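You operate a simulated robot arm through the tools that you are given. There is no shell and no other tool. Be economical: measure what you need, move in short steps, check, and stop when the job is done.

Carry out the task below with a simulated two-armed robot. There is one attempt and no reset: what you move stays moved.

JOB
Fetch the black cone from the top of the wooden desk and stand it on the top of the power box. Then put the thin orange cone on the middle board of the shelf with the card pocket away on the fourth wire shelf from the bottom. Then close the deep grey drawer. The order counts. Set down upright: black cone.

The check looks at the end state, three seconds after you hand in, the way a careful person would. Anything else that was tipped, shoved, dropped, spilled or broken makes it a failure.

ROBOT AND FRAMES
Two 6-joint arms with fingered hands on one trunk, on a base that drives. Base frame: it is fixed to the floor where the robot stands at the start and does not move with it; the origin is under the middle of the robot, x ahead of it, y to its left, z up; the surface under the hand at the start is at about z = 0.78. Lengths are in m, angles in degrees, forces in N, time in s.
The left shoulder is at the start at [0.05, 0.17, 0.985], the right one opposite. With the tool pointing down near the work surface each hand reaches from about 0.5 to 0.78 m from the robot's upright axis, wherever it stands, measured 20 degrees to its own side. Places, roughly: black cone (7x6x13 cm) [0.6, -0.1, 0.8]; deep grey drawer [-4, 4.7, 0.5]; fourth wire shelf [-3.3, 3.1, 1.4]; thin orange cone (7x6x13 cm) [-4.5, -2, 1]; top of the power box (36x13 cm) [-2.7, 1.36, 1.04]. Payload 3.5 kg a hand.
The TCP of each hand is the grasp point between the finger pads, 0.026 m short of the fingertips. In the tool frame z runs along the fingers and y along their closing line. The gripper opens to 0.132 m. The gripper's body begins 0.073 m behind the TCP. The gripper is a hand of 3 fingers: y runs from the thumb to the fingers, the wrist lies at [0, 0, -0.234] in the tool frame, and closing takes about 1.5 s.
Orientation is that of the tool frame in the base frame, as [roll, pitch, yaw] about the fixed x, y, z axes, in that order (R = Rz(yaw) Ry(pitch) Rx(roll)). With the fingers straight down and closing along the base's y, the tool's x points along the base's -x, its y along +y and its z along -z.

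CONTROLS
- The arms move only by the tool send_rows. It takes "left_rows", "right_rows" or both (then of equal length, played together; a hand with none holds still); each is a list of rows, each a list of 6 numbers: the shift along the tool's x, y, z in m, then the turn, a rotation vector about the tool's x, y, z in degrees. In form: [[x, y, z, wx, wy, wz], ...]. A call has 1 to 8 rows; each row shifts and turns the commanded pose from where the row before left it, along the tool's axes as they then stand. "left_claw" and "right_claw" are, for a hand that has rows, the gripper command, from -1 (shut) to 1 (fully open), values between in proportion, set as the call begins (left out, the last holds). Each row takes 0.2 s and may step no farther than 0.05 m and 8.6 degrees from the row before; otherwise, or with a gripper value out of range, the whole call is refused. Where a pose cannot be reached the arm comes as near as it can. A force on the tool above 40 N (or 10 N above the force at the start of the call, whichever is more), or a blocked arm, ends the call early, and 0.2 s more pass. Each finger travels about 0.153 m/s and halts on what it meets, pressing with about 23 N; the grip force reading is that of the motor and also rises with nothing between the fingers. The clock runs only during rows and for 0.2 s after the last one: add rows that do not move to give the fingers time. It gives the time, the measured TCP pose, the force on the tool (base axes), the opening and the grip force at its end, in the units of the frame above (readings bear some noise), with the torque about the TCP (base axes, N m) and any sound that the robot's microphone picked up, and new pictures: "show" is both (left out), scene, wrist or none (wrist: the cameras of the hands that moved).
- Cameras (640 x 400 px; columns grow to the right, rows downward): "scene" is now at [0.0415, -0.0096, 1.58]; the picture's right is [-0.13, -0.99, 0.00], its down [-0.70, 0.09, -0.71] and it looks along [0.71, -0.09, -0.70] (base axes); focal length 277 px, centre (320, 200). "left" rides on the left gripper at [-0.062, 0.003, -0.092] in its tool frame; the picture's right is [-0.05, -1.00, 0.00], its down [0.83, -0.04, -0.56] and it looks along [0.55, -0.03, 0.83] (tool axes); focal length 230 px, centre (320, 200). "right" rides on the right gripper at [0.062, 0.003, -0.092] in its tool frame; the picture's right is [-0.05, 1.00, 0.00], its down [-0.83, -0.04, -0.56] and it looks along [-0.55, -0.03, 0.83] (tool axes); focal length 230 px, centre (320, 200). There is no depth. A picture from a camera that has moved, and an enlarged one, comes with that camera's place and axes in the base frame and with its lens.
- slide_trunk(by): slides the trunk up (or, below 0, down) by that many m; the arms and the scene camera ride with it, the base frame stays. It gives what a move gives, with no picture.
- roll_base(legs): drives the robot by 1 to 6 legs, each [ahead, left, turn to the left] in m, m and degrees, along the robot's own axes; the way and the turn of a leg run together, so that a leg with both is an arc; at most 1.5 m and 180 degrees a leg. The arms and the cameras ride along, it lands a little off, and it stops where it bumps. It gives what a move gives, and a new picture of the scene camera.
- preshape(shape, hand): the hand has 3 fingers and takes this shape, open, in about a second: jaw (thumb against the fingers, like two jaws); tri (thumb and two fingers); tip (a fingertip pinch); poke (one finger out to press); point (the index stretched); flat (the hand flat); cup (the hand cupped); fist (a fist). The gripper value then closes the fingers along that shape, each until it touches; the sizes above hold for jaw. It gives what a move gives, with no picture.
- pan_tilt(pan, tilt): turns the head with the scene camera to pan (to the left, within 86 degrees either way) and tilt (down, from -29 to 69), counted from straight ahead of the robot. It gives what a move gives, and a new picture of the scene camera.
- zoom(camera, box): a new picture of the part [left, top, right, bottom] of that camera's present view, enlarged. No time passes.
- finish_job(): hands the job in; it is judged then, once.

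Go step by step. Nothing tells you exact positions but the pictures and the camera data: compare them with the known pose of the tool, close in by small moves and look again before you grip or let go. The budget is 165 turns and 260 pictures, counting those below and the enlarged ones. Unless the task says otherwise, let go and move clear before handing in, and close with one line.

The tools are called as a command line: name --argument value ..., lists and objects as JSON in quotes. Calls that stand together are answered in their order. send_rows: Moves the arms, as the interface text tells. Its arguments: {"type":"object","properties":{"left_rows":{"type":"array"},"left_claw":{"type":"number"},"right_rows":{"type":"array"},"right_claw":{"type":"number"},"show":{"type":"string","enum":["both","scene","wrist","none"]}},"required":[]} The other tools are called the same way: slide_trunk (by) slides the trunk up or down; preshape (shape, hand) gives the hand a shape; roll_base (legs) drives the base; pan_tilt (pan, tilt) turns the head that bears the scene camera; zoom (camera, box) takes an enlarged picture of a part of a camera's view; finish_job () hands the job in.

At the start:

```text
t: 0.0
left_position: [0.5989, 0.1753, 1.0302]
left_tcp_rot: [179.9, 0.1, 180.0]
left_contact_force: [0.4, 0.0, 0.2]
left_wrist_torque: [0.0, -0.01, -0.04]
left_width: 0.132
left_finger_force: 0.0
left_shape: jaw
right_position: [0.5872, -0.317, 1.0735]
right_tcp_rot: [-179.9, 0.0, 180.0]
right_contact_force: [-0.8, -0.5, 1.1]
right_wrist_torque: [-0.01, -0.02, -0.01]
right_width: 0.1319
right_finger_force: 0.0
right_shape: jaw
trunk travel left (down, up): [-0.6, 0.11]
robot x, y, heading: [0.0017, -0.0007, 0.1]
head pan, tilt: [-7.3, 44.5]
```

scene: 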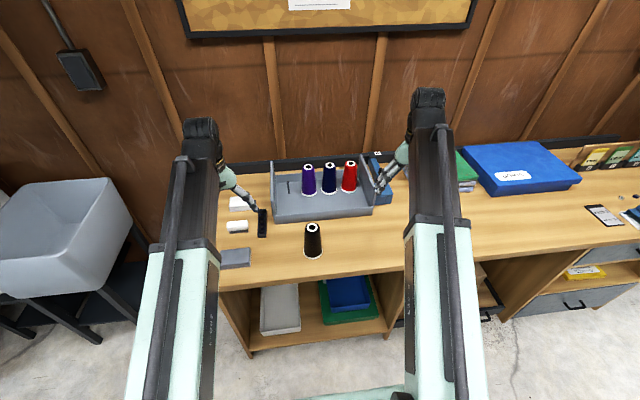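
right: 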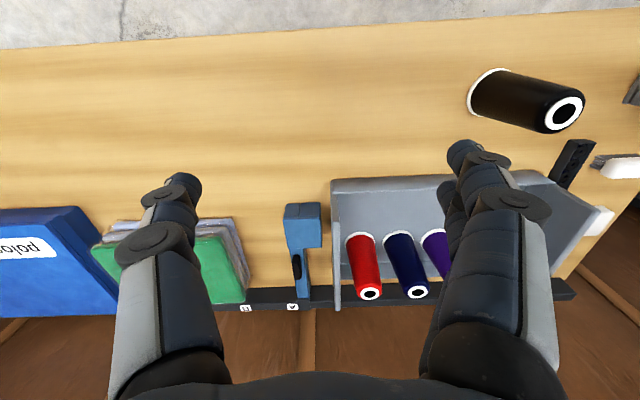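
left: 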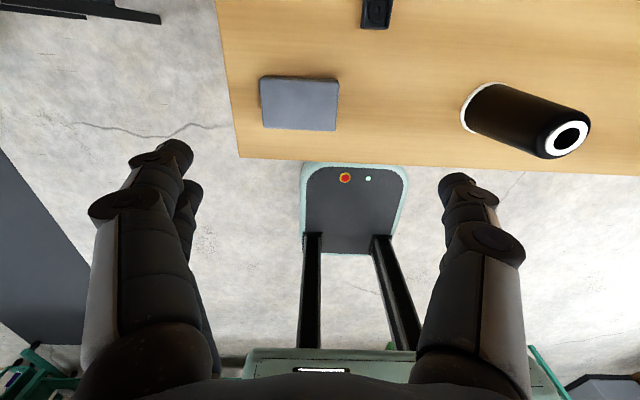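

I see the black cone standing alone at about [0.60, -0.057], base on z≈0.78. I'll bring the right hand above it first and look.

send_rows --right_rows '[[-0.002, 0.045, 0, 0, 0, 0], [-0.002, 0.045, 0, 0, 0, 0], [-0.002, 0.045, 0, 0, 0, 0], [-0.002, 0.045, 0, 0, 0, 0], [-0.002, 0.04, 0, 0, 0, 0], [-0.003, 0.04, 0, 0, 0, 0], [0, 0, 0.03, 0, 0, 0], [0, 0, 0.02, 0, 0, 0]]' --right_claw 1

```text
t: 1.8
left_position: [0.5984, 0.1756, 1.03]
left_tcp_rot: [-180.0, -0.1, -180.0]
left_contact_force: [-0.3, -0.6, -0.9]
left_wrist_torque: [-0.02, 0.0, -0.01]
left_width: 0.1317
left_finger_force: 0.2
left_shape: jaw
right_position: [0.6038, -0.0562, 1.025]
right_tcp_rot: [-179.9, 0.0, -179.9]
right_contact_force: [0.1, -0.3, -0.3]
right_wrist_torque: [0.01, -0.02, -0.01]
right_width: 0.132
right_finger_force: 0.1
right_shape: jaw
trunk travel left (down, up): [-0.6, 0.11]
robot x, y, heading: [-0.0033, 0.0001, -0.1]
head pan, tilt: [-7.3, 44.5]
camera scene: at [0.0415, -0.0094, 1.58], right [-0.13, -0.99, 0.0], down [-0.7, 0.09, -0.71], along [0.71, -0.09, -0.7], focal length 277 px, centre (320, 200)
camera right: at [0.5405, -0.0533, 1.117], right [0.05, 1.0, 0.0], down [0.83, -0.04, 0.56], along [0.55, -0.03, -0.83], focal length 230 px, centre (320, 200)
```

scene: 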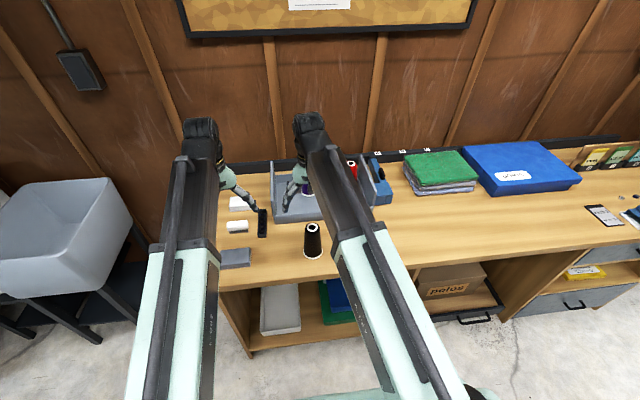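
right: 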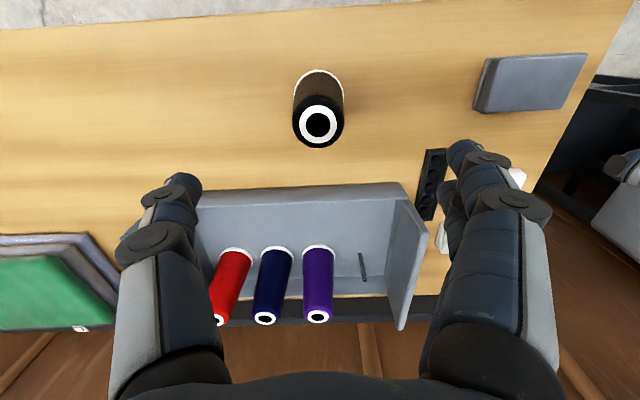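

The cone reads at [0.598, -0.058], centred between the fingers. I'll go straight down to z≈0.845 with the fingers open.

send_rows --right_rows '[[0.005, -0.002, 0.03, 0, 0, 0], [0, 0, 0.03, 0, 0, 0], [0, 0, 0.03, 0, 0, 0], [0, 0, 0.03, 0, 0, 0], [0, 0, 0.03, 0, 0, 0], [0, 0, 0.025, 0, 0, 0]]'

```text
t: 3.2
left_position: [0.5983, 0.1762, 1.0302]
left_tcp_rot: [-180.0, 0.1, 179.9]
left_contact_force: [-0.5, -0.4, -0.4]
left_wrist_torque: [0.05, 0.02, -0.03]
left_width: 0.132
left_finger_force: 0.0
left_shape: jaw
right_position: [0.5965, -0.0614, 0.8481]
right_tcp_rot: [-179.9, 0.0, 180.0]
right_contact_force: [-0.2, -0.6, 0.5]
right_wrist_torque: [-0.01, 0.0, -0.01]
right_width: 0.132
right_finger_force: 0.0
right_shape: jaw
trunk travel left (down, up): [-0.6, 0.11]
robot x, y, heading: [0.003, 0.0002, -0.0]
head pan, tilt: [-7.3, 44.5]
camera scene: at [0.0416, -0.0095, 1.58], right [-0.13, -0.99, 0.0], down [-0.7, 0.09, -0.71], along [0.71, -0.09, -0.7], focal length 277 px, centre (320, 200)
camera right: at [0.5336, -0.0578, 0.9401], right [0.05, 1.0, 0.0], down [0.83, -0.04, 0.56], along [0.55, -0.03, -0.83], focal length 230 px, centre (320, 200)
```

scene: 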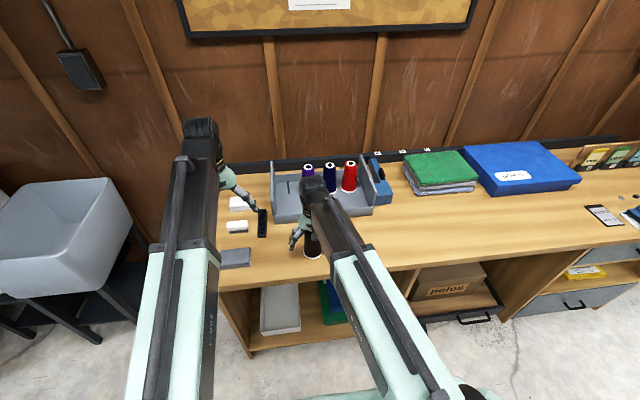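
right: 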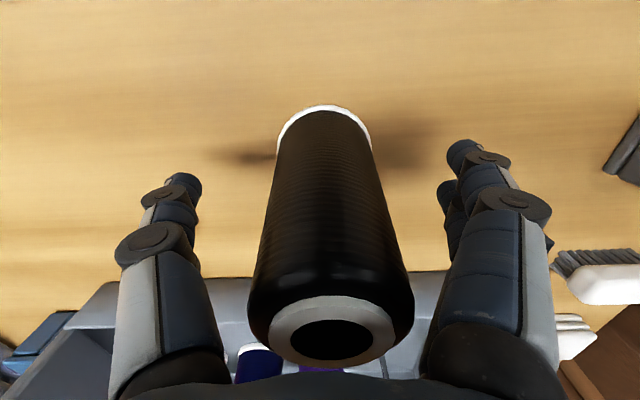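

The cone is between the fingers. Now I close the hand.

send_rows --right_rows '[[0, 0, 0, 0, 0, 0], [0, 0, 0, 0, 0, 0], [0, 0, 0, 0, 0, 0], [0, 0, 0, 0, 0, 0], [0, 0, 0, 0, 0, 0], [0, 0, 0, 0, 0, 0], [0, 0, 0, 0, 0, 0], [0, 0, 0, 0, 0, 0]]' --right_claw -1 --show "wrist"

```text
t: 5.0
left_position: [0.5993, 0.1763, 1.0307]
left_tcp_rot: [-180.0, 0.0, -179.9]
left_contact_force: [0.4, 0.5, -0.5]
left_wrist_torque: [-0.01, 0.03, 0.0]
left_width: 0.1317
left_finger_force: 0.1
left_shape: jaw
right_position: [0.5958, -0.0602, 0.8468]
right_tcp_rot: [179.9, 0.0, -179.9]
right_contact_force: [0.4, 0.8, -1.1]
right_wrist_torque: [-0.03, 0.0, -0.04]
right_width: 0.0486
right_finger_force: 23.3
right_shape: jaw
trunk travel left (down, up): [-0.6, 0.11]
robot x, y, heading: [-0.0046, 0.0036, 0.3]
head pan, tilt: [-7.3, 44.5]
camera right: at [0.5335, -0.0577, 0.9403], right [0.05, 1.0, 0.0], down [0.83, -0.04, 0.56], along [0.55, -0.03, -0.83], focal length 230 px, centre (320, 200)
```

right: 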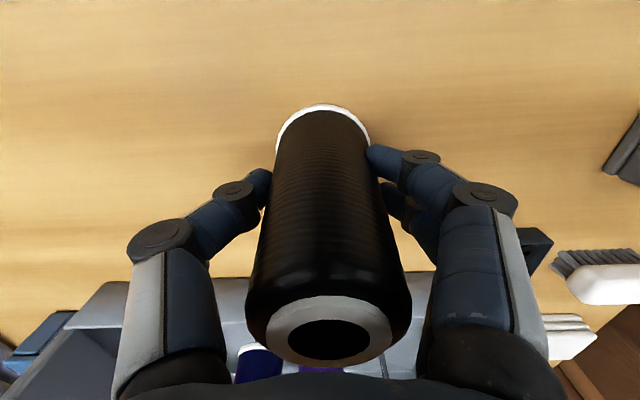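

Gripped (opening 4.9 cm, 23 N). Lifting straight up.

send_rows --right_rows '[[0, 0, -0.03, 0, 0, 0], [0, 0, -0.04, 0, 0, 0], [0, 0, -0.04, 0, 0, 0], [0, 0, -0.04, 0, 0, 0], [0, 0, -0.04, 0, 0, 0], [0, 0, -0.04, 0, 0, 0], [0, 0, -0.03, 0, 0, 0], [0, 0, 0, 0, 0, 0]]' --show "wrist"

pan_tilt --pan 80 --tilt 30

pan_tilt --pan -80 --tilt 30

```text
t: 6.8
left_position: [0.5991, 0.1763, 1.0307]
left_tcp_rot: [180.0, 0.0, -180.0]
left_contact_force: [0.0, 0.7, 0.3]
left_wrist_torque: [0.0, -0.03, 0.0]
left_width: 0.132
left_finger_force: 0.1
left_shape: jaw
right_position: [0.5959, -0.0595, 1.1077]
right_tcp_rot: [179.9, 0.1, 180.0]
right_contact_force: [0.3, 0.3, -0.9]
right_wrist_torque: [0.0, -0.02, 0.0]
right_width: 0.0484
right_finger_force: 23.0
right_shape: jaw
trunk travel left (down, up): [-0.6, 0.11]
robot x, y, heading: [0.0018, -0.0, 0.1]
head pan, tilt: [-7.3, 44.5]
camera right: at [0.5333, -0.058, 1.2002], right [0.05, 1.0, 0.0], down [0.83, -0.04, 0.55], along [0.55, -0.03, -0.83], focal length 230 px, centre (320, 200)
```

right: 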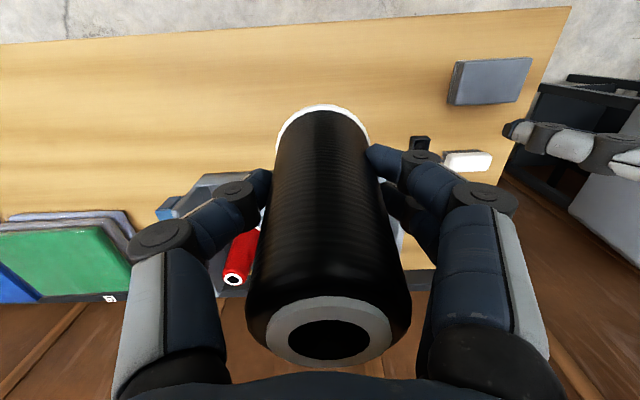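

```text
t: 8.4
left_position: [0.5978, 0.1753, 1.0317]
left_tcp_rot: [-180.0, 0.0, -180.0]
left_contact_force: [-0.5, -0.3, 0.2]
left_wrist_torque: [0.03, -0.01, -0.03]
left_width: 0.132
left_finger_force: 0.1
left_shape: jaw
right_position: [0.5959, -0.0621, 1.1072]
right_tcp_rot: [-180.0, 0.1, -179.9]
right_contact_force: [0.0, 0.4, -1.6]
right_wrist_torque: [0.02, 0.03, -0.03]
right_width: 0.0481
right_finger_force: 23.2
right_shape: jaw
trunk travel left (down, up): [-0.6, 0.11]
robot x, y, heading: [0.0009, 0.0003, 0.1]
head pan, tilt: [80.0, 30.0]
camera scene: at [-0.0237, 0.09, 1.6018], right [0.98, -0.17, 0.0], down [-0.09, -0.49, -0.87], along [0.15, 0.85, -0.5], focal length 277 px, centre (320, 200)
```

scene: 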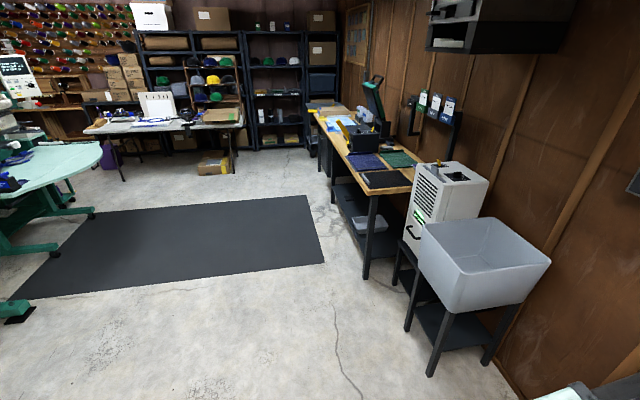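

```text
t: 10.9
left_position: [0.5983, 0.1767, 1.0309]
left_tcp_rot: [-180.0, 0.0, -180.0]
left_contact_force: [-0.3, -0.1, 1.1]
left_wrist_torque: [0.01, -0.02, -0.01]
left_width: 0.1318
left_finger_force: 0.0
left_shape: jaw
right_position: [0.5952, -0.0606, 1.1064]
right_tcp_rot: [180.0, -0.1, -179.9]
right_contact_force: [-0.1, 0.3, -0.6]
right_wrist_torque: [0.02, 0.01, 0.0]
right_width: 0.0484
right_finger_force: 22.8
right_shape: jaw
trunk travel left (down, up): [-0.6, 0.11]
robot x, y, heading: [0.0001, 0.0014, 0.1]
head pan, tilt: [-80.0, 30.0]
camera scene: at [-0.0237, -0.0882, 1.6019], right [-0.98, -0.17, 0.0], down [-0.09, 0.49, -0.87], along [0.15, -0.85, -0.5], focal length 277 px, centre (320, 200)
```

scene: 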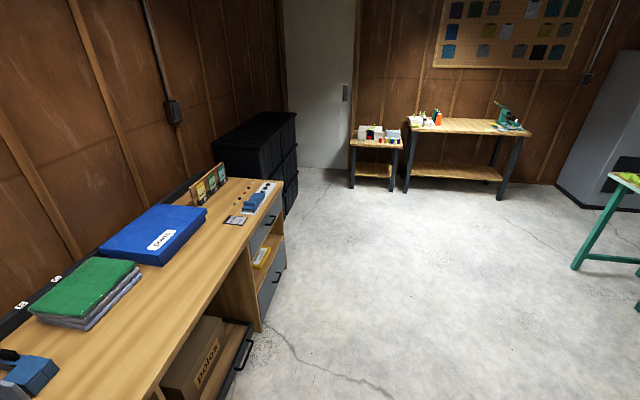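

The black cone is held clear of the desk. I'll back off from the desk a little and turn left to survey the room toward the power box.

roll_base --legs '[[-0.4, 0, 0], [0, 0, 90]]'

pan_tilt --pan 60 --tilt 25

```text
t: 17.2
left_position: [-0.5766, 0.6005, 1.0308]
left_tcp_rot: [179.9, -0.1, -90.2]
left_contact_force: [0.3, -0.2, 0.8]
left_wrist_torque: [0.02, 0.0, -0.03]
left_width: 0.1315
left_finger_force: 0.0
left_shape: jaw
right_position: [-0.3374, 0.5958, 1.1081]
right_tcp_rot: [180.0, 0.0, -90.2]
right_contact_force: [-0.3, 0.4, -2.0]
right_wrist_torque: [-0.03, 0.0, 0.01]
right_width: 0.0479
right_finger_force: 22.7
right_shape: jaw
trunk travel left (down, up): [-0.6, 0.11]
robot x, y, heading: [-0.4025, -0.001, 89.9]
head pan, tilt: [-80.0, 30.0]
camera scene: at [-0.3122, -0.0233, 1.6019], right [0.17, -0.99, 0.0], down [-0.49, -0.08, -0.87], along [0.85, 0.15, -0.5], focal length 277 px, centre (320, 200)
```

scene: 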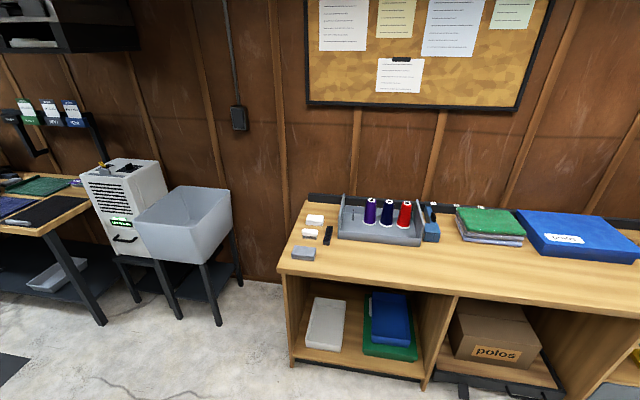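

```text
t: 19.4
left_position: [-0.575, 0.601, 1.031]
left_tcp_rot: [-179.9, 0.0, -90.2]
left_contact_force: [-0.6, 0.1, 0.3]
left_wrist_torque: [-0.03, -0.02, 0.03]
left_width: 0.1318
left_finger_force: 0.0
left_shape: jaw
right_position: [-0.3368, 0.5957, 1.1083]
right_tcp_rot: [-180.0, 0.0, -90.2]
right_contact_force: [-0.4, -0.9, -1.1]
right_wrist_torque: [0.01, 0.02, 0.0]
right_width: 0.0481
right_finger_force: 23.2
right_shape: jaw
trunk travel left (down, up): [-0.6, 0.11]
robot x, y, heading: [-0.4032, -0.0016, 89.6]
head pan, tilt: [60.0, 25.0]
camera scene: at [-0.4809, 0.0078, 1.6098], right [0.5, 0.86, 0.0], down [0.36, -0.21, -0.91], along [-0.78, 0.46, -0.42], focal length 277 px, centre (320, 200)
```

scene: 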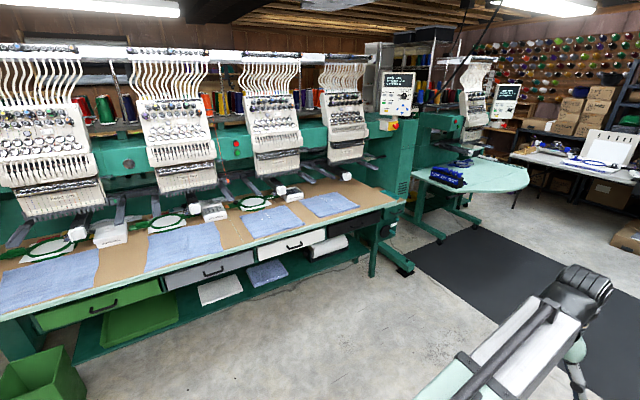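

A multi-head embroidery machine stands to the left; the power box should be near it. Let me zoom in around where it should be.

zoom --camera "scene" --box '[240, 20, 480, 170]'

```text
2.67 times, centred on (360, 95) of scene
camera zoom: at [-0.4809, 0.0078, 1.6098], right [0.5, 0.86, 0.0], down [0.36, -0.21, -0.91], along [-0.78, 0.46, -0.42], focal length 739 px, centre (213, 480)
```

zoom: 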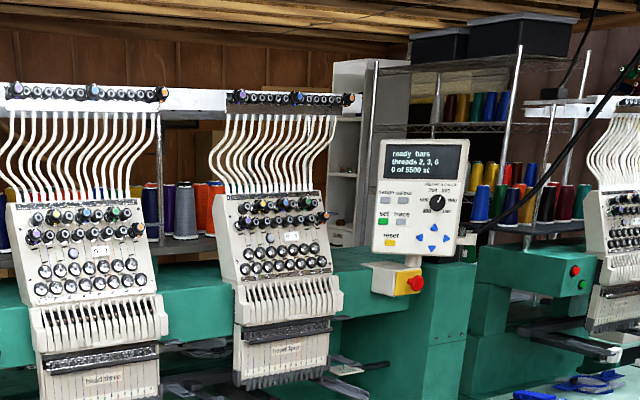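

The power box isn't visible yet; likely near the right end or behind the first machine. I'll drive forward and turn to face -x to look there.

roll_base --legs '[[1.3, 0, 0], [0.5, 0, 0], [0, 0, 70]]'

pan_tilt --pan 20 --tilt 25

```text
t: 31.6
left_position: [-0.9736, 1.8761, 1.0317]
left_tcp_rot: [-180.0, 0.0, -22.6]
left_contact_force: [-0.3, -0.4, -0.4]
left_wrist_torque: [0.0, 0.0, 0.02]
left_width: 0.1322
left_finger_force: 0.1
left_shape: jaw
right_position: [-0.8789, 2.0933, 1.1087]
right_tcp_rot: [-179.9, -0.1, -22.6]
right_contact_force: [-0.6, 0.2, -1.5]
right_wrist_torque: [0.0, -0.01, 0.0]
right_width: 0.0481
right_finger_force: 23.7
right_shape: jaw
trunk travel left (down, up): [-0.6, 0.11]
robot x, y, heading: [-0.3513, 1.8092, 157.2]
head pan, tilt: [60.0, 25.0]
camera scene: at [-0.3911, 1.731, 1.6104], right [-0.61, 0.79, 0.0], down [0.34, 0.26, -0.9], along [-0.72, -0.55, -0.43], focal length 277 px, centre (320, 200)
```

scene: 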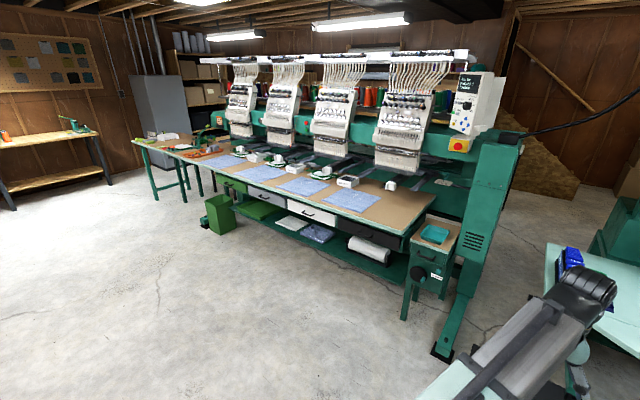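

```text
t: 32.6
left_position: [-0.9714, 1.8793, 1.0322]
left_tcp_rot: [179.7, 0.0, -22.6]
left_contact_force: [0.5, -0.6, 1.0]
left_wrist_torque: [-0.01, 0.0, 0.01]
left_width: 0.1317
left_finger_force: 0.1
left_shape: jaw
right_position: [-0.8766, 2.0977, 1.1091]
right_tcp_rot: [179.7, 0.0, -22.6]
right_contact_force: [-0.1, -0.8, -0.9]
right_wrist_torque: [0.0, 0.0, -0.04]
right_width: 0.048
right_finger_force: 23.4
right_shape: jaw
trunk travel left (down, up): [-0.6, 0.11]
robot x, y, heading: [-0.3482, 1.8102, 157.6]
head pan, tilt: [20.0, 25.0]
camera scene: at [-0.4099, 1.7911, 1.6106], right [0.04, 1.0, 0.0], down [0.42, -0.01, -0.91], along [-0.9, 0.04, -0.42], focal length 277 px, centre (320, 200)
```

scene: 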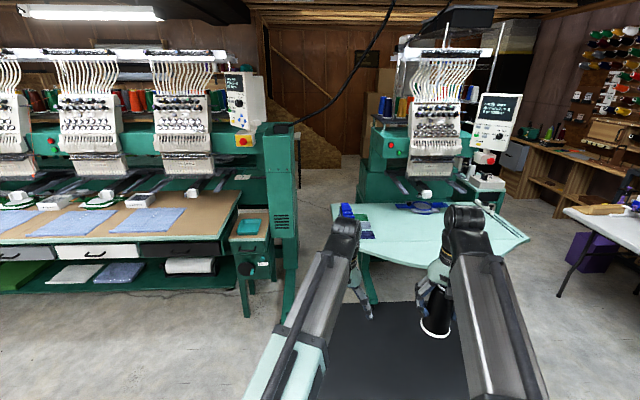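

The listed spot projects right behind the green column at the machine's right end. Zooming on the gap beside it.

zoom --camera "scene" --box '[200, 80, 400, 280]'

slide_trunk --by 0.1

pan_tilt --pan 20 --tilt 10

```text
2.00 times, centred on (300, 180) of scene
camera zoom: at [-0.4099, 1.7911, 1.6106], right [0.04, 1.0, 0.0], down [0.42, -0.01, -0.91], along [-0.9, 0.04, -0.42], focal length 554 px, centre (360, 240)
```

zoom: 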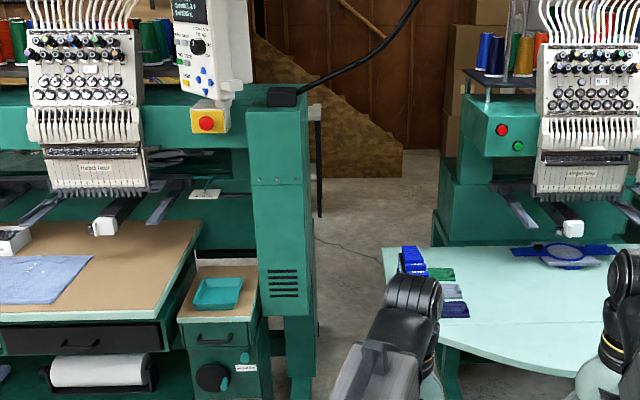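

```text
t: 34.0
left_position: [-0.9707, 1.88, 1.1319]
left_tcp_rot: [179.8, 0.1, -22.6]
left_contact_force: [-0.4, -0.8, 0.5]
left_wrist_torque: [-0.02, -0.05, -0.02]
left_width: 0.1318
left_finger_force: 0.1
left_shape: jaw
right_position: [-0.8777, 2.0975, 1.2086]
right_tcp_rot: [179.8, 0.1, -22.6]
right_contact_force: [0.4, 0.4, -1.9]
right_wrist_torque: [0.0, -0.03, 0.0]
right_width: 0.0478
right_finger_force: 23.2
right_shape: jaw
trunk travel left (down, up): [-0.7, 0.01]
robot x, y, heading: [-0.3506, 1.8102, 157.4]
head pan, tilt: [20.0, 25.0]
```

```text
t: 34.8
left_position: [-0.9705, 1.8799, 1.1317]
left_tcp_rot: [179.9, 0.0, -22.6]
left_contact_force: [0.4, -1.1, 1.5]
left_wrist_torque: [0.01, 0.01, -0.02]
left_width: 0.1318
left_finger_force: 0.0
left_shape: jaw
right_position: [-0.8769, 2.0966, 1.2083]
right_tcp_rot: [179.8, 0.0, -22.6]
right_contact_force: [0.3, 0.9, -1.6]
right_wrist_torque: [0.01, 0.01, -0.03]
right_width: 0.0479
right_finger_force: 23.2
right_shape: jaw
trunk travel left (down, up): [-0.7, 0.01]
robot x, y, heading: [-0.3511, 1.8125, 157.5]
head pan, tilt: [20.0, 10.0]
camera scene: at [-0.411, 1.7907, 1.7349], right [0.05, 1.0, 0.0], down [0.18, 0.0, -0.98], along [-0.98, 0.05, -0.18], focal length 277 px, centre (320, 200)
```

scene: 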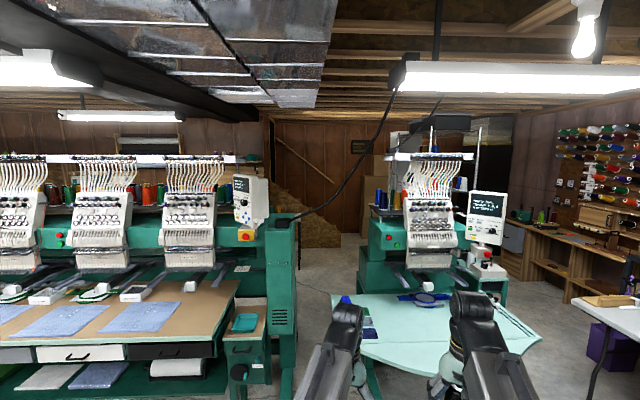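

There's no way through the narrow gap; the box must be at the machine's back. The left end of the machine has a wide opening, and the orange-cone shelf is that way too, so I'll drive around that side. First, turn to face -y and drive down the aisle.

roll_base --legs '[[0, 0, 112.5], [1.5, 0, 0], [1.5, 0, 0]]'

pan_tilt --pan -30 --tilt 25

```text
t: 54.1
left_position: [-0.1745, -1.834, 1.1311]
left_tcp_rot: [179.8, 0.1, 89.5]
left_contact_force: [0.5, -0.2, 0.4]
left_wrist_torque: [-0.01, 0.01, 0.02]
left_width: 0.132
left_finger_force: 0.1
left_shape: jaw
right_position: [-0.4128, -1.829, 1.2066]
right_tcp_rot: [179.8, 0.0, 89.4]
right_contact_force: [0.2, 0.3, -1.8]
right_wrist_torque: [-0.01, 0.03, 0.01]
right_width: 0.0476
right_finger_force: 23.2
right_shape: jaw
trunk travel left (down, up): [-0.7, 0.01]
robot x, y, heading: [-0.3384, -1.2325, -90.7]
head pan, tilt: [20.0, 10.0]
camera scene: at [-0.3089, -1.2811, 1.7342], right [-0.94, -0.33, 0.0], down [-0.06, 0.16, -0.98], along [0.33, -0.93, -0.17], focal length 277 px, centre (320, 200)
```

scene: 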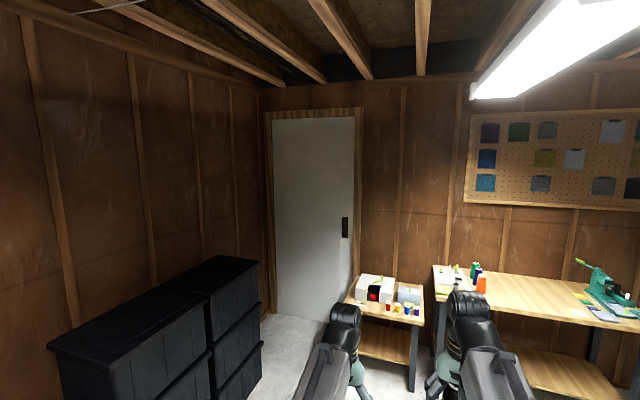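

```text
t: 55.3
left_position: [-0.175, -1.8349, 1.1327]
left_tcp_rot: [179.8, 0.0, 89.4]
left_contact_force: [-0.3, -0.6, -0.3]
left_wrist_torque: [-0.01, -0.02, 0.0]
left_width: 0.1322
left_finger_force: 0.1
left_shape: jaw
right_position: [-0.4118, -1.8293, 1.2065]
right_tcp_rot: [179.7, 0.0, 89.4]
right_contact_force: [0.5, -0.9, -1.4]
right_wrist_torque: [0.04, -0.01, 0.02]
right_width: 0.0478
right_finger_force: 22.7
right_shape: jaw
trunk travel left (down, up): [-0.7, 0.01]
robot x, y, heading: [-0.341, -1.2338, -90.4]
head pan, tilt: [-30.0, 25.0]
camera scene: at [-0.3866, -1.2722, 1.7098], right [-0.86, 0.51, 0.0], down [0.21, 0.36, -0.91], along [-0.46, -0.78, -0.42], focal length 277 px, centre (320, 200)
```

scene: 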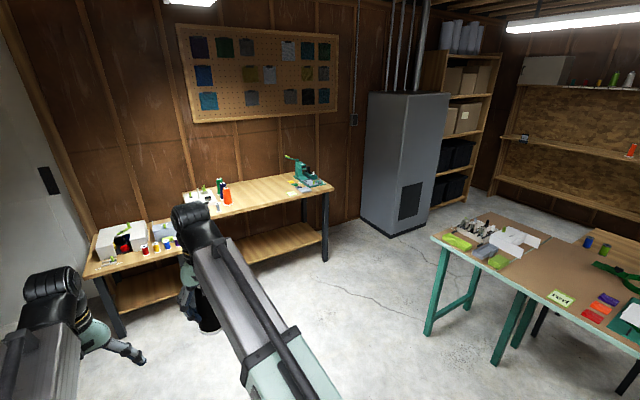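

The passage between the cutting table (left end y≈-2.2) and the bench/cabinet (front y≈-3.15) leads to the back. I'll drive through it along y≈-2.67.

roll_base --legs '[[0, 0, -30], [1.3, 0, 0], [0, 0, -30], [0.6, 0, 0], [0, 0, -29.5]]'

pan_tilt --pan 0 --tilt 25

```text
t: 69.2
left_position: [-2.1262, -2.816, 1.1321]
left_tcp_rot: [179.8, -0.1, 0.2]
left_contact_force: [-0.5, 0.2, 0.2]
left_wrist_torque: [0.01, -0.01, -0.01]
left_width: 0.1321
left_finger_force: 0.1
left_shape: jaw
right_position: [-2.1228, -2.5789, 1.2078]
right_tcp_rot: [179.8, -0.1, 0.1]
right_contact_force: [-0.3, 0.3, -1.0]
right_wrist_torque: [0.01, -0.02, -0.02]
right_width: 0.0474
right_finger_force: 22.7
right_shape: jaw
trunk travel left (down, up): [-0.7, 0.01]
robot x, y, heading: [-1.5293, -2.6433, -179.9]
head pan, tilt: [-30.0, 25.0]
camera scene: at [-1.5672, -2.5957, 1.7098], right [0.5, 0.87, 0.0], down [0.37, -0.21, -0.91], along [-0.79, 0.45, -0.42], focal length 277 px, centre (320, 200)
```

scene: 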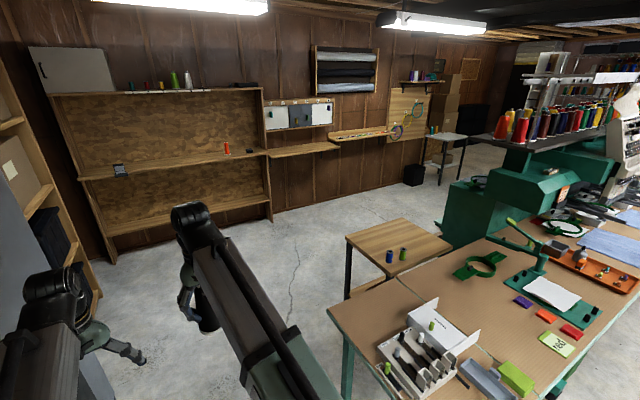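

```text
t: 70.2
left_position: [-2.1261, -2.8161, 1.1318]
left_tcp_rot: [179.8, 0.0, 0.0]
left_contact_force: [-0.3, 0.5, 0.6]
left_wrist_torque: [0.03, 0.0, -0.04]
left_width: 0.132
left_finger_force: 0.1
left_shape: jaw
right_position: [-2.1228, -2.5799, 1.2079]
right_tcp_rot: [179.9, 0.0, 0.1]
right_contact_force: [-0.4, -0.4, -0.8]
right_wrist_torque: [0.01, -0.01, -0.01]
right_width: 0.0474
right_finger_force: 23.0
right_shape: jaw
trunk travel left (down, up): [-0.7, 0.01]
robot x, y, heading: [-1.5275, -2.641, -179.9]
head pan, tilt: [0.0, 25.0]
camera scene: at [-1.5794, -2.6419, 1.7098], right [0.0, 1.0, 0.0], down [0.42, 0.0, -0.91], along [-0.91, 0.0, -0.42], focal length 277 px, centre (320, 200)
```

scene: 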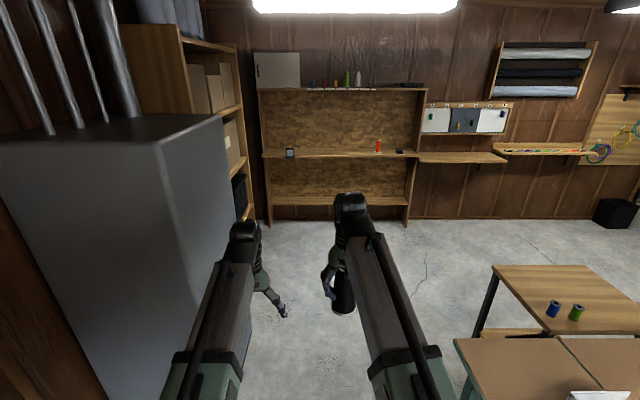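

I can see the wood shelf with the orange cone on its middle board at the back wall. Power box first: drive into the back aisle and turn toward +y.

roll_base --legs '[[1.5, 0, 0], [0.2, 0, 0], [0, 0, -90]]'

pan_tilt --pan -15 --tilt 20

```text
t: 82.7
left_position: [-3.4171, -2.0843, 1.1318]
left_tcp_rot: [179.8, 0.1, -88.4]
left_contact_force: [-0.6, -0.6, -0.1]
left_wrist_torque: [0.01, 0.0, -0.01]
left_width: 0.1319
left_finger_force: 0.0
left_shape: jaw
right_position: [-3.1792, -2.0809, 1.2075]
right_tcp_rot: [179.8, 0.0, -88.4]
right_contact_force: [-0.3, -0.6, -1.7]
right_wrist_torque: [-0.02, 0.02, -0.02]
right_width: 0.0466
right_finger_force: 22.8
right_shape: jaw
trunk travel left (down, up): [-0.7, 0.01]
robot x, y, heading: [-3.2277, -2.6771, 91.4]
head pan, tilt: [0.0, 25.0]
camera scene: at [-3.2297, -2.6249, 1.7098], right [1.0, 0.03, 0.0], down [0.01, -0.42, -0.91], along [-0.02, 0.91, -0.42], focal length 277 px, centre (320, 200)
```

scene: 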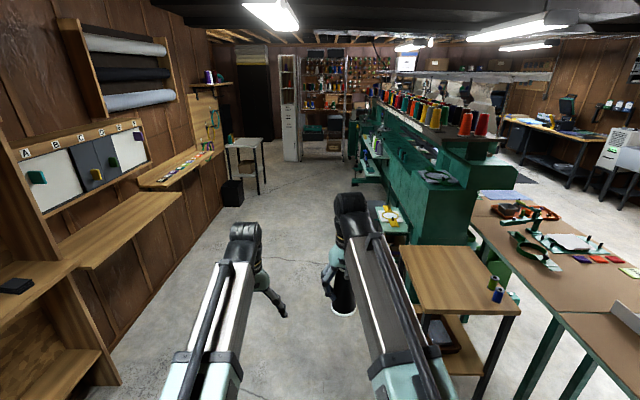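

```text
t: 83.4
left_position: [-3.417, -2.0834, 1.1307]
left_tcp_rot: [179.8, 0.0, -88.4]
left_contact_force: [0.7, -0.8, 0.1]
left_wrist_torque: [0.0, -0.01, 0.03]
left_width: 0.1316
left_finger_force: 0.1
left_shape: jaw
right_position: [-3.1799, -2.0805, 1.2063]
right_tcp_rot: [179.8, 0.0, -88.5]
right_contact_force: [-0.3, 0.1, -1.3]
right_wrist_torque: [-0.03, 0.02, 0.01]
right_width: 0.0471
right_finger_force: 23.0
right_shape: jaw
trunk travel left (down, up): [-0.7, 0.01]
robot x, y, heading: [-3.2313, -2.6797, 91.5]
head pan, tilt: [-15.0, 20.0]
camera scene: at [-3.2057, -2.6264, 1.7179], right [0.97, -0.23, 0.0], down [-0.08, -0.33, -0.94], along [0.22, 0.91, -0.34], focal length 277 px, centre (320, 200)
```

scene: 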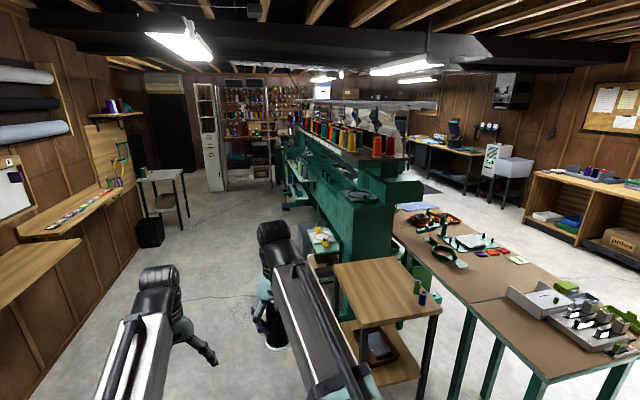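

The back aisle is clear at x≈-3.5. I'll sidestep to the middle and drive along toward the power box.

roll_base --legs '[[0, 0.3, -1.5], [1.5, 0, 0], [1.2, 0, 0]]'

pan_tilt --pan -40 --tilt 30

```text
t: 98.2
left_position: [-3.7359, 0.6098, 1.131]
left_tcp_rot: [179.8, 0.0, -89.7]
left_contact_force: [-0.3, 0.5, -0.1]
left_wrist_torque: [-0.02, -0.03, 0.0]
left_width: 0.1322
left_finger_force: 0.0
left_shape: jaw
right_position: [-3.4986, 0.6081, 1.2063]
right_tcp_rot: [179.8, -0.1, -89.7]
right_contact_force: [0.8, -0.6, -2.0]
right_wrist_torque: [-0.01, -0.02, 0.04]
right_width: 0.047
right_finger_force: 22.8
right_shape: jaw
trunk travel left (down, up): [-0.7, 0.01]
robot x, y, heading: [-3.5594, 0.0121, 90.3]
head pan, tilt: [-15.0, 20.0]
camera scene: at [-3.5364, 0.0625, 1.7179], right [0.97, -0.25, 0.0], down [-0.09, -0.33, -0.94], along [0.24, 0.91, -0.34], focal length 277 px, centre (320, 200)
```

scene: 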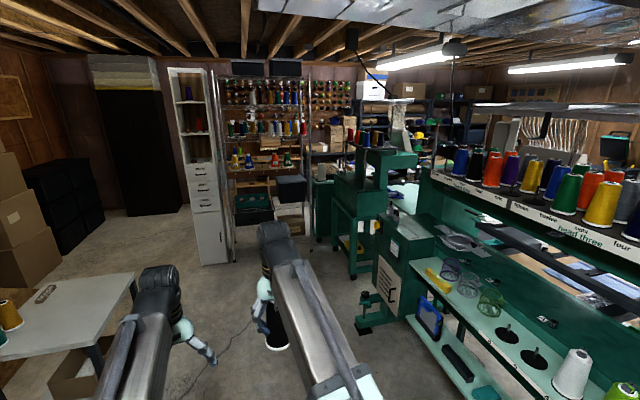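

```text
t: 99.1
left_position: [-3.7353, 0.6085, 1.1314]
left_tcp_rot: [179.8, 0.0, -89.7]
left_contact_force: [-0.1, -0.6, -0.6]
left_wrist_torque: [0.01, 0.02, 0.0]
left_width: 0.1318
left_finger_force: 0.0
left_shape: jaw
right_position: [-3.4979, 0.6066, 1.2072]
right_tcp_rot: [179.7, 0.0, -89.7]
right_contact_force: [0.5, -0.5, -0.6]
right_wrist_torque: [0.02, 0.01, -0.01]
right_width: 0.0468
right_finger_force: 22.9
right_shape: jaw
trunk travel left (down, up): [-0.7, 0.01]
robot x, y, heading: [-3.5594, 0.0132, 90.3]
head pan, tilt: [-40.0, 30.0]
camera scene: at [-3.5023, 0.0416, 1.7019], right [0.77, -0.64, 0.0], down [-0.32, -0.38, -0.87], along [0.55, 0.67, -0.5], focal length 277 px, centre (320, 200)
```

scene: 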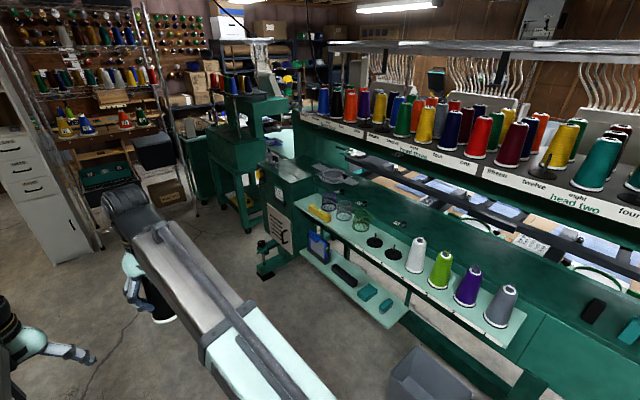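

The power box is the green cabinet with the label; its top reads ≈[-2.69, 1.36]. Zooming for its top edges and what's on it.

zoom --camera "scene" --box '[230, 120, 390, 220]'

```text
4.00 times, centred on (310, 170) of scene
camera zoom: at [-3.5023, 0.0416, 1.7019], right [0.77, -0.64, 0.0], down [-0.32, -0.38, -0.87], along [0.55, 0.67, -0.5], focal length 1108 px, centre (360, 320)
```

zoom: 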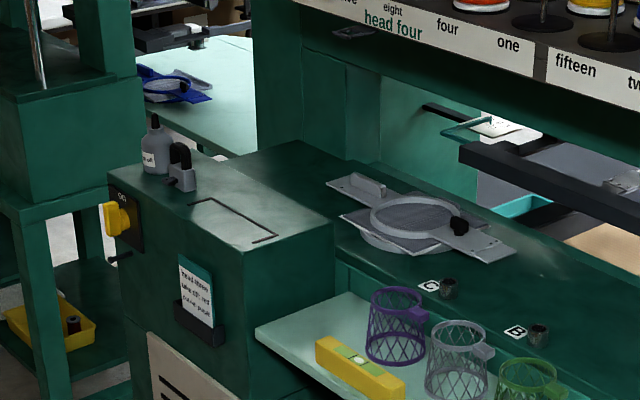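

The box top spans about x -2.79…-2.65, y 1.17…1.51, with an oil bottle and padlock at the far end and a flat outline on the near part. I'll first raise the left hand out of the way, then drive alongside and turn to face the box.

send_rows --left_rows '[[0, 0.03, -0.04, 0, 0, 0], [0, 0.03, -0.04, 0, 0, 0], [0.02, 0.03, -0.04, 0, 0, 0], [0.02, 0.03, -0.03, 0, 0, 0], [0.02, 0.03, 0, 0, 0, 0], [0.02, 0.02, 0, 0, 0, 0]]' --show "none"

roll_base --legs '[[1.34, 0, 0], [0, 0, -90]]'

pan_tilt --pan 0 --tilt 42

```text
refused: row 3 steps farther than a row can; nothing moved
```

```text
t: 109.6
left_position: [-2.9963, 1.5444, 1.1315]
left_tcp_rot: [179.8, 0.0, -178.1]
left_contact_force: [-0.6, -0.3, -0.4]
left_wrist_torque: [-0.02, 0.01, -0.02]
left_width: 0.1317
left_finger_force: 0.1
left_shape: jaw
right_position: [-2.991, 1.3077, 1.2064]
right_tcp_rot: [179.8, 0.0, -178.1]
right_contact_force: [0.0, -0.1, -1.6]
right_wrist_torque: [0.0, 0.05, 0.0]
right_width: 0.0474
right_finger_force: 22.2
right_shape: jaw
trunk travel left (down, up): [-0.7, 0.01]
robot x, y, heading: [-3.5885, 1.3512, 1.8]
head pan, tilt: [-40.0, 30.0]
camera scene: at [-3.5566, 1.2967, 1.7019], right [-0.62, -0.79, 0.0], down [-0.39, 0.31, -0.87], along [0.68, -0.53, -0.5], focal length 277 px, centre (320, 200)
```

scene: 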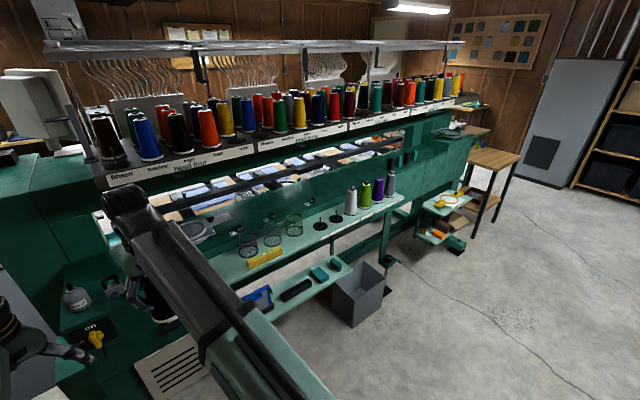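

```text
t: 110.7
left_position: [-2.9944, 1.5443, 1.1307]
left_tcp_rot: [179.9, 0.0, -178.1]
left_contact_force: [0.2, -0.7, 0.6]
left_wrist_torque: [0.0, -0.02, 0.0]
left_width: 0.1319
left_finger_force: 0.1
left_shape: jaw
right_position: [-2.9911, 1.3075, 1.2066]
right_tcp_rot: [179.8, 0.0, -178.2]
right_contact_force: [-0.2, -0.6, -1.3]
right_wrist_torque: [0.01, 0.04, 0.0]
right_width: 0.0469
right_finger_force: 22.4
right_shape: jaw
trunk travel left (down, up): [-0.7, 0.01]
robot x, y, heading: [-3.5874, 1.3525, 2.1]
head pan, tilt: [0.0, 42.0]
camera scene: at [-3.5442, 1.3553, 1.6836], right [0.03, -1.0, 0.0], down [-0.67, -0.02, -0.74], along [0.74, 0.02, -0.67], focal length 277 px, centre (320, 200)
```

scene: 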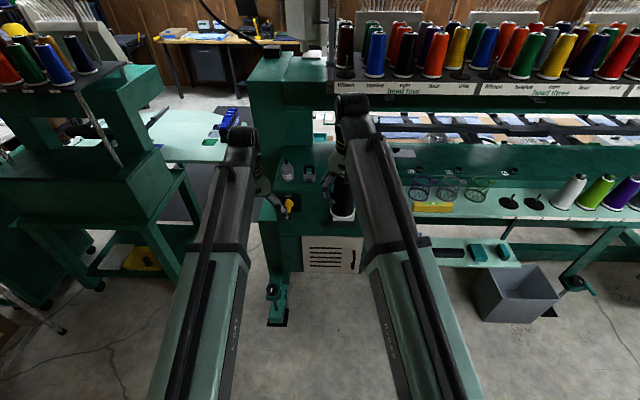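

Facing the box now. I'll pull the left hand up and back away from the bottle, then look at the box top with the right wrist camera and zoom.

send_rows --left_rows '[[0.0, 0, -0.04, 0, 0, 0], [0.01, 0, -0.04, 0, 0, 0], [0.03, 0, -0.03, 0, 0, 0], [0.04, 0.01, -0.02, 0, 0, 0], [0.04, 0.01, 0, 0, 0, 0]]' --right_rows '[[0, 0, 0, 0, 0, 0], [0, 0, 0, 0, 0, 0], [0, 0, 0, 0, 0, 0], [0, 0, 0, 0, 0, 0], [0, 0, 0, 0, 0, 0]]' --show "wrist"

zoom --camera "scene" --box '[240, 130, 400, 230]'

```text
t: 111.9
left_position: [-3.0862, 1.5599, 1.2018]
left_tcp_rot: [179.7, 0.3, -178.1]
left_contact_force: [-0.3, -0.5, 0.8]
left_wrist_torque: [-0.01, -0.03, -0.03]
left_width: 0.132
left_finger_force: 0.0
left_shape: jaw
left hand out of reach, approached as far as the arm can: row 3, 4, 5
right_position: [-2.9912, 1.3069, 1.2075]
right_tcp_rot: [179.8, 0.0, -178.2]
right_contact_force: [0.7, 0.1, -1.9]
right_wrist_torque: [0.01, -0.02, -0.04]
right_width: 0.0466
right_finger_force: 23.2
right_shape: jaw
trunk travel left (down, up): [-0.7, 0.01]
robot x, y, heading: [-3.5866, 1.3537, 1.8]
head pan, tilt: [0.0, 42.0]
camera right: at [-3.0536, 1.3083, 1.2998], right [0.02, 1.0, 0.0], down [0.83, -0.02, 0.56], along [0.55, -0.01, -0.83], focal length 230 px, centre (320, 200)
camera left: at [-3.0264, 1.5652, 1.2937], right [0.09, -1.0, 0.0], down [-0.83, -0.07, 0.55], along [-0.55, -0.04, -0.84], focal length 230 px, centre (320, 200)
```

right: 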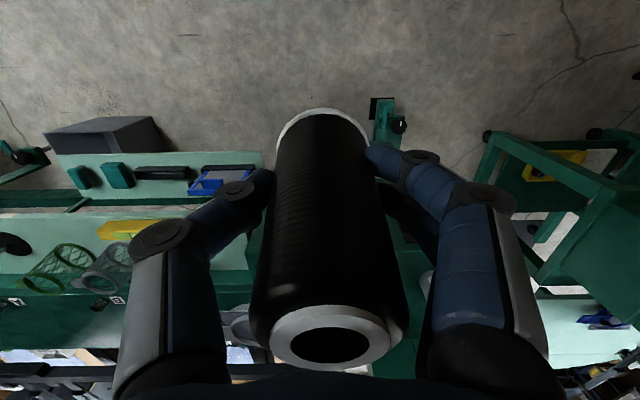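
left: 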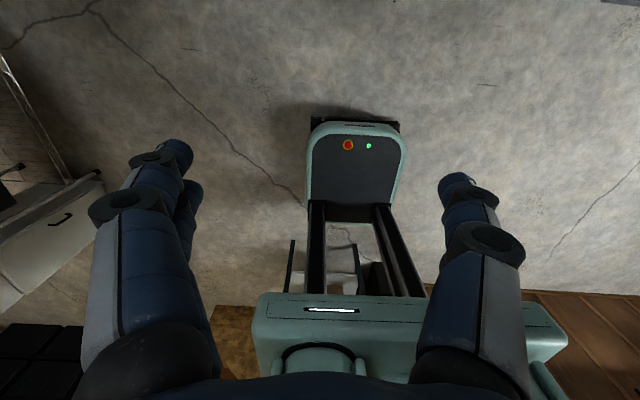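

```text
4.00 times, centred on (320, 180) of scene
camera zoom: at [-3.5448, 1.3555, 1.6836], right [0.03, -1.0, 0.0], down [-0.67, -0.02, -0.74], along [0.74, 0.02, -0.67], focal length 1108 px, centre (320, 280)
```

zoom: 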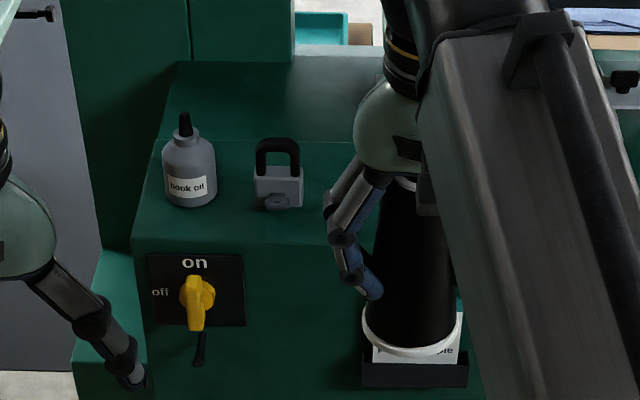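

The arm hides the free part of the top. I'll swing the base a little right so the scene camera can see the spot, which has a rectangular outline I want to understand.

roll_base --legs '[[0, 0, -25]]'

pan_tilt --pan 23 --tilt 40

zoom --camera "scene" --box '[270, 130, 400, 210]'

```text
t: 113.5
left_position: [-3.0446, 1.331, 1.2002]
left_tcp_rot: [179.7, 0.4, 157.2]
left_contact_force: [0.0, 0.3, -0.2]
left_wrist_torque: [-0.02, 0.01, -0.01]
left_width: 0.132
left_finger_force: 0.0
left_shape: jaw
right_position: [-3.0642, 1.0625, 1.2065]
right_tcp_rot: [179.8, 0.0, 157.3]
right_contact_force: [-0.1, -0.3, -1.2]
right_wrist_torque: [-0.01, 0.04, 0.02]
right_width: 0.0469
right_finger_force: 23.1
right_shape: jaw
trunk travel left (down, up): [-0.7, 0.01]
robot x, y, heading: [-3.5885, 1.3569, -22.6]
head pan, tilt: [0.0, 42.0]
camera scene: at [-3.5477, 1.3367, 1.6836], right [-0.39, -0.92, 0.0], down [-0.62, 0.26, -0.74], along [0.68, -0.29, -0.67], focal length 277 px, centre (320, 200)
```

scene: 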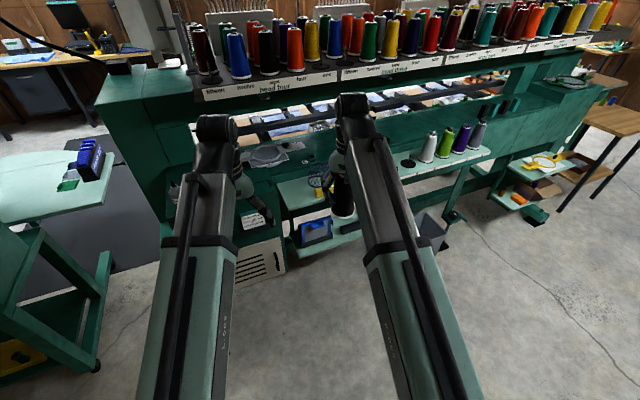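

```text
t: 114.4
left_position: [-3.0451, 1.3302, 1.1998]
left_tcp_rot: [179.8, 0.4, 157.3]
left_contact_force: [0.4, -0.2, 0.2]
left_wrist_torque: [-0.02, 0.0, 0.0]
left_width: 0.1317
left_finger_force: 0.1
left_shape: jaw
right_position: [-3.0635, 1.0625, 1.2075]
right_tcp_rot: [179.7, 0.0, 157.1]
right_contact_force: [-0.2, 0.5, -2.1]
right_wrist_torque: [-0.02, 0.0, 0.03]
right_width: 0.047
right_finger_force: 22.9
right_shape: jaw
trunk travel left (down, up): [-0.7, 0.01]
robot x, y, heading: [-3.5852, 1.3533, -22.9]
head pan, tilt: [23.0, 40.0]
camera scene: at [-3.5397, 1.3695, 1.6865], right [0.0, -1.0, 0.0], down [-0.64, 0.0, -0.77], along [0.77, 0.0, -0.64], focal length 277 px, centre (320, 200)
```

scene: 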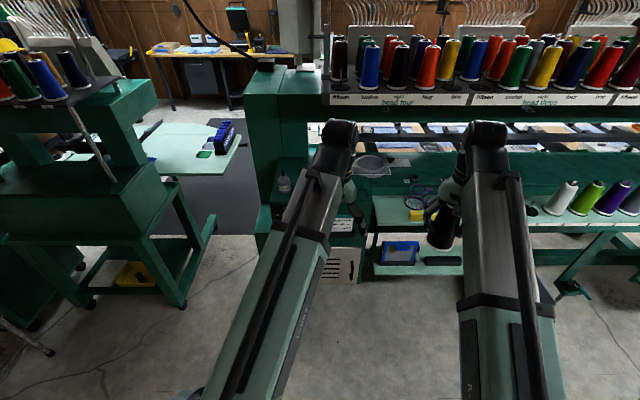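

```text
4.92 times, centred on (335, 170) of scene
camera zoom: at [-3.5397, 1.3695, 1.6865], right [0.0, -1.0, 0.0], down [-0.64, 0.0, -0.77], along [0.77, 0.0, -0.64], focal length 1364 px, centre (246, 348)
```

zoom: 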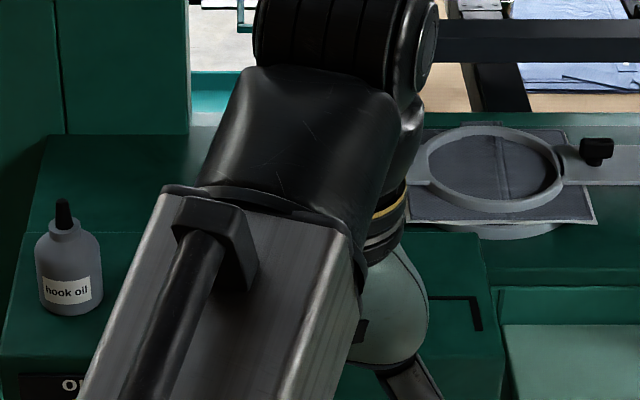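

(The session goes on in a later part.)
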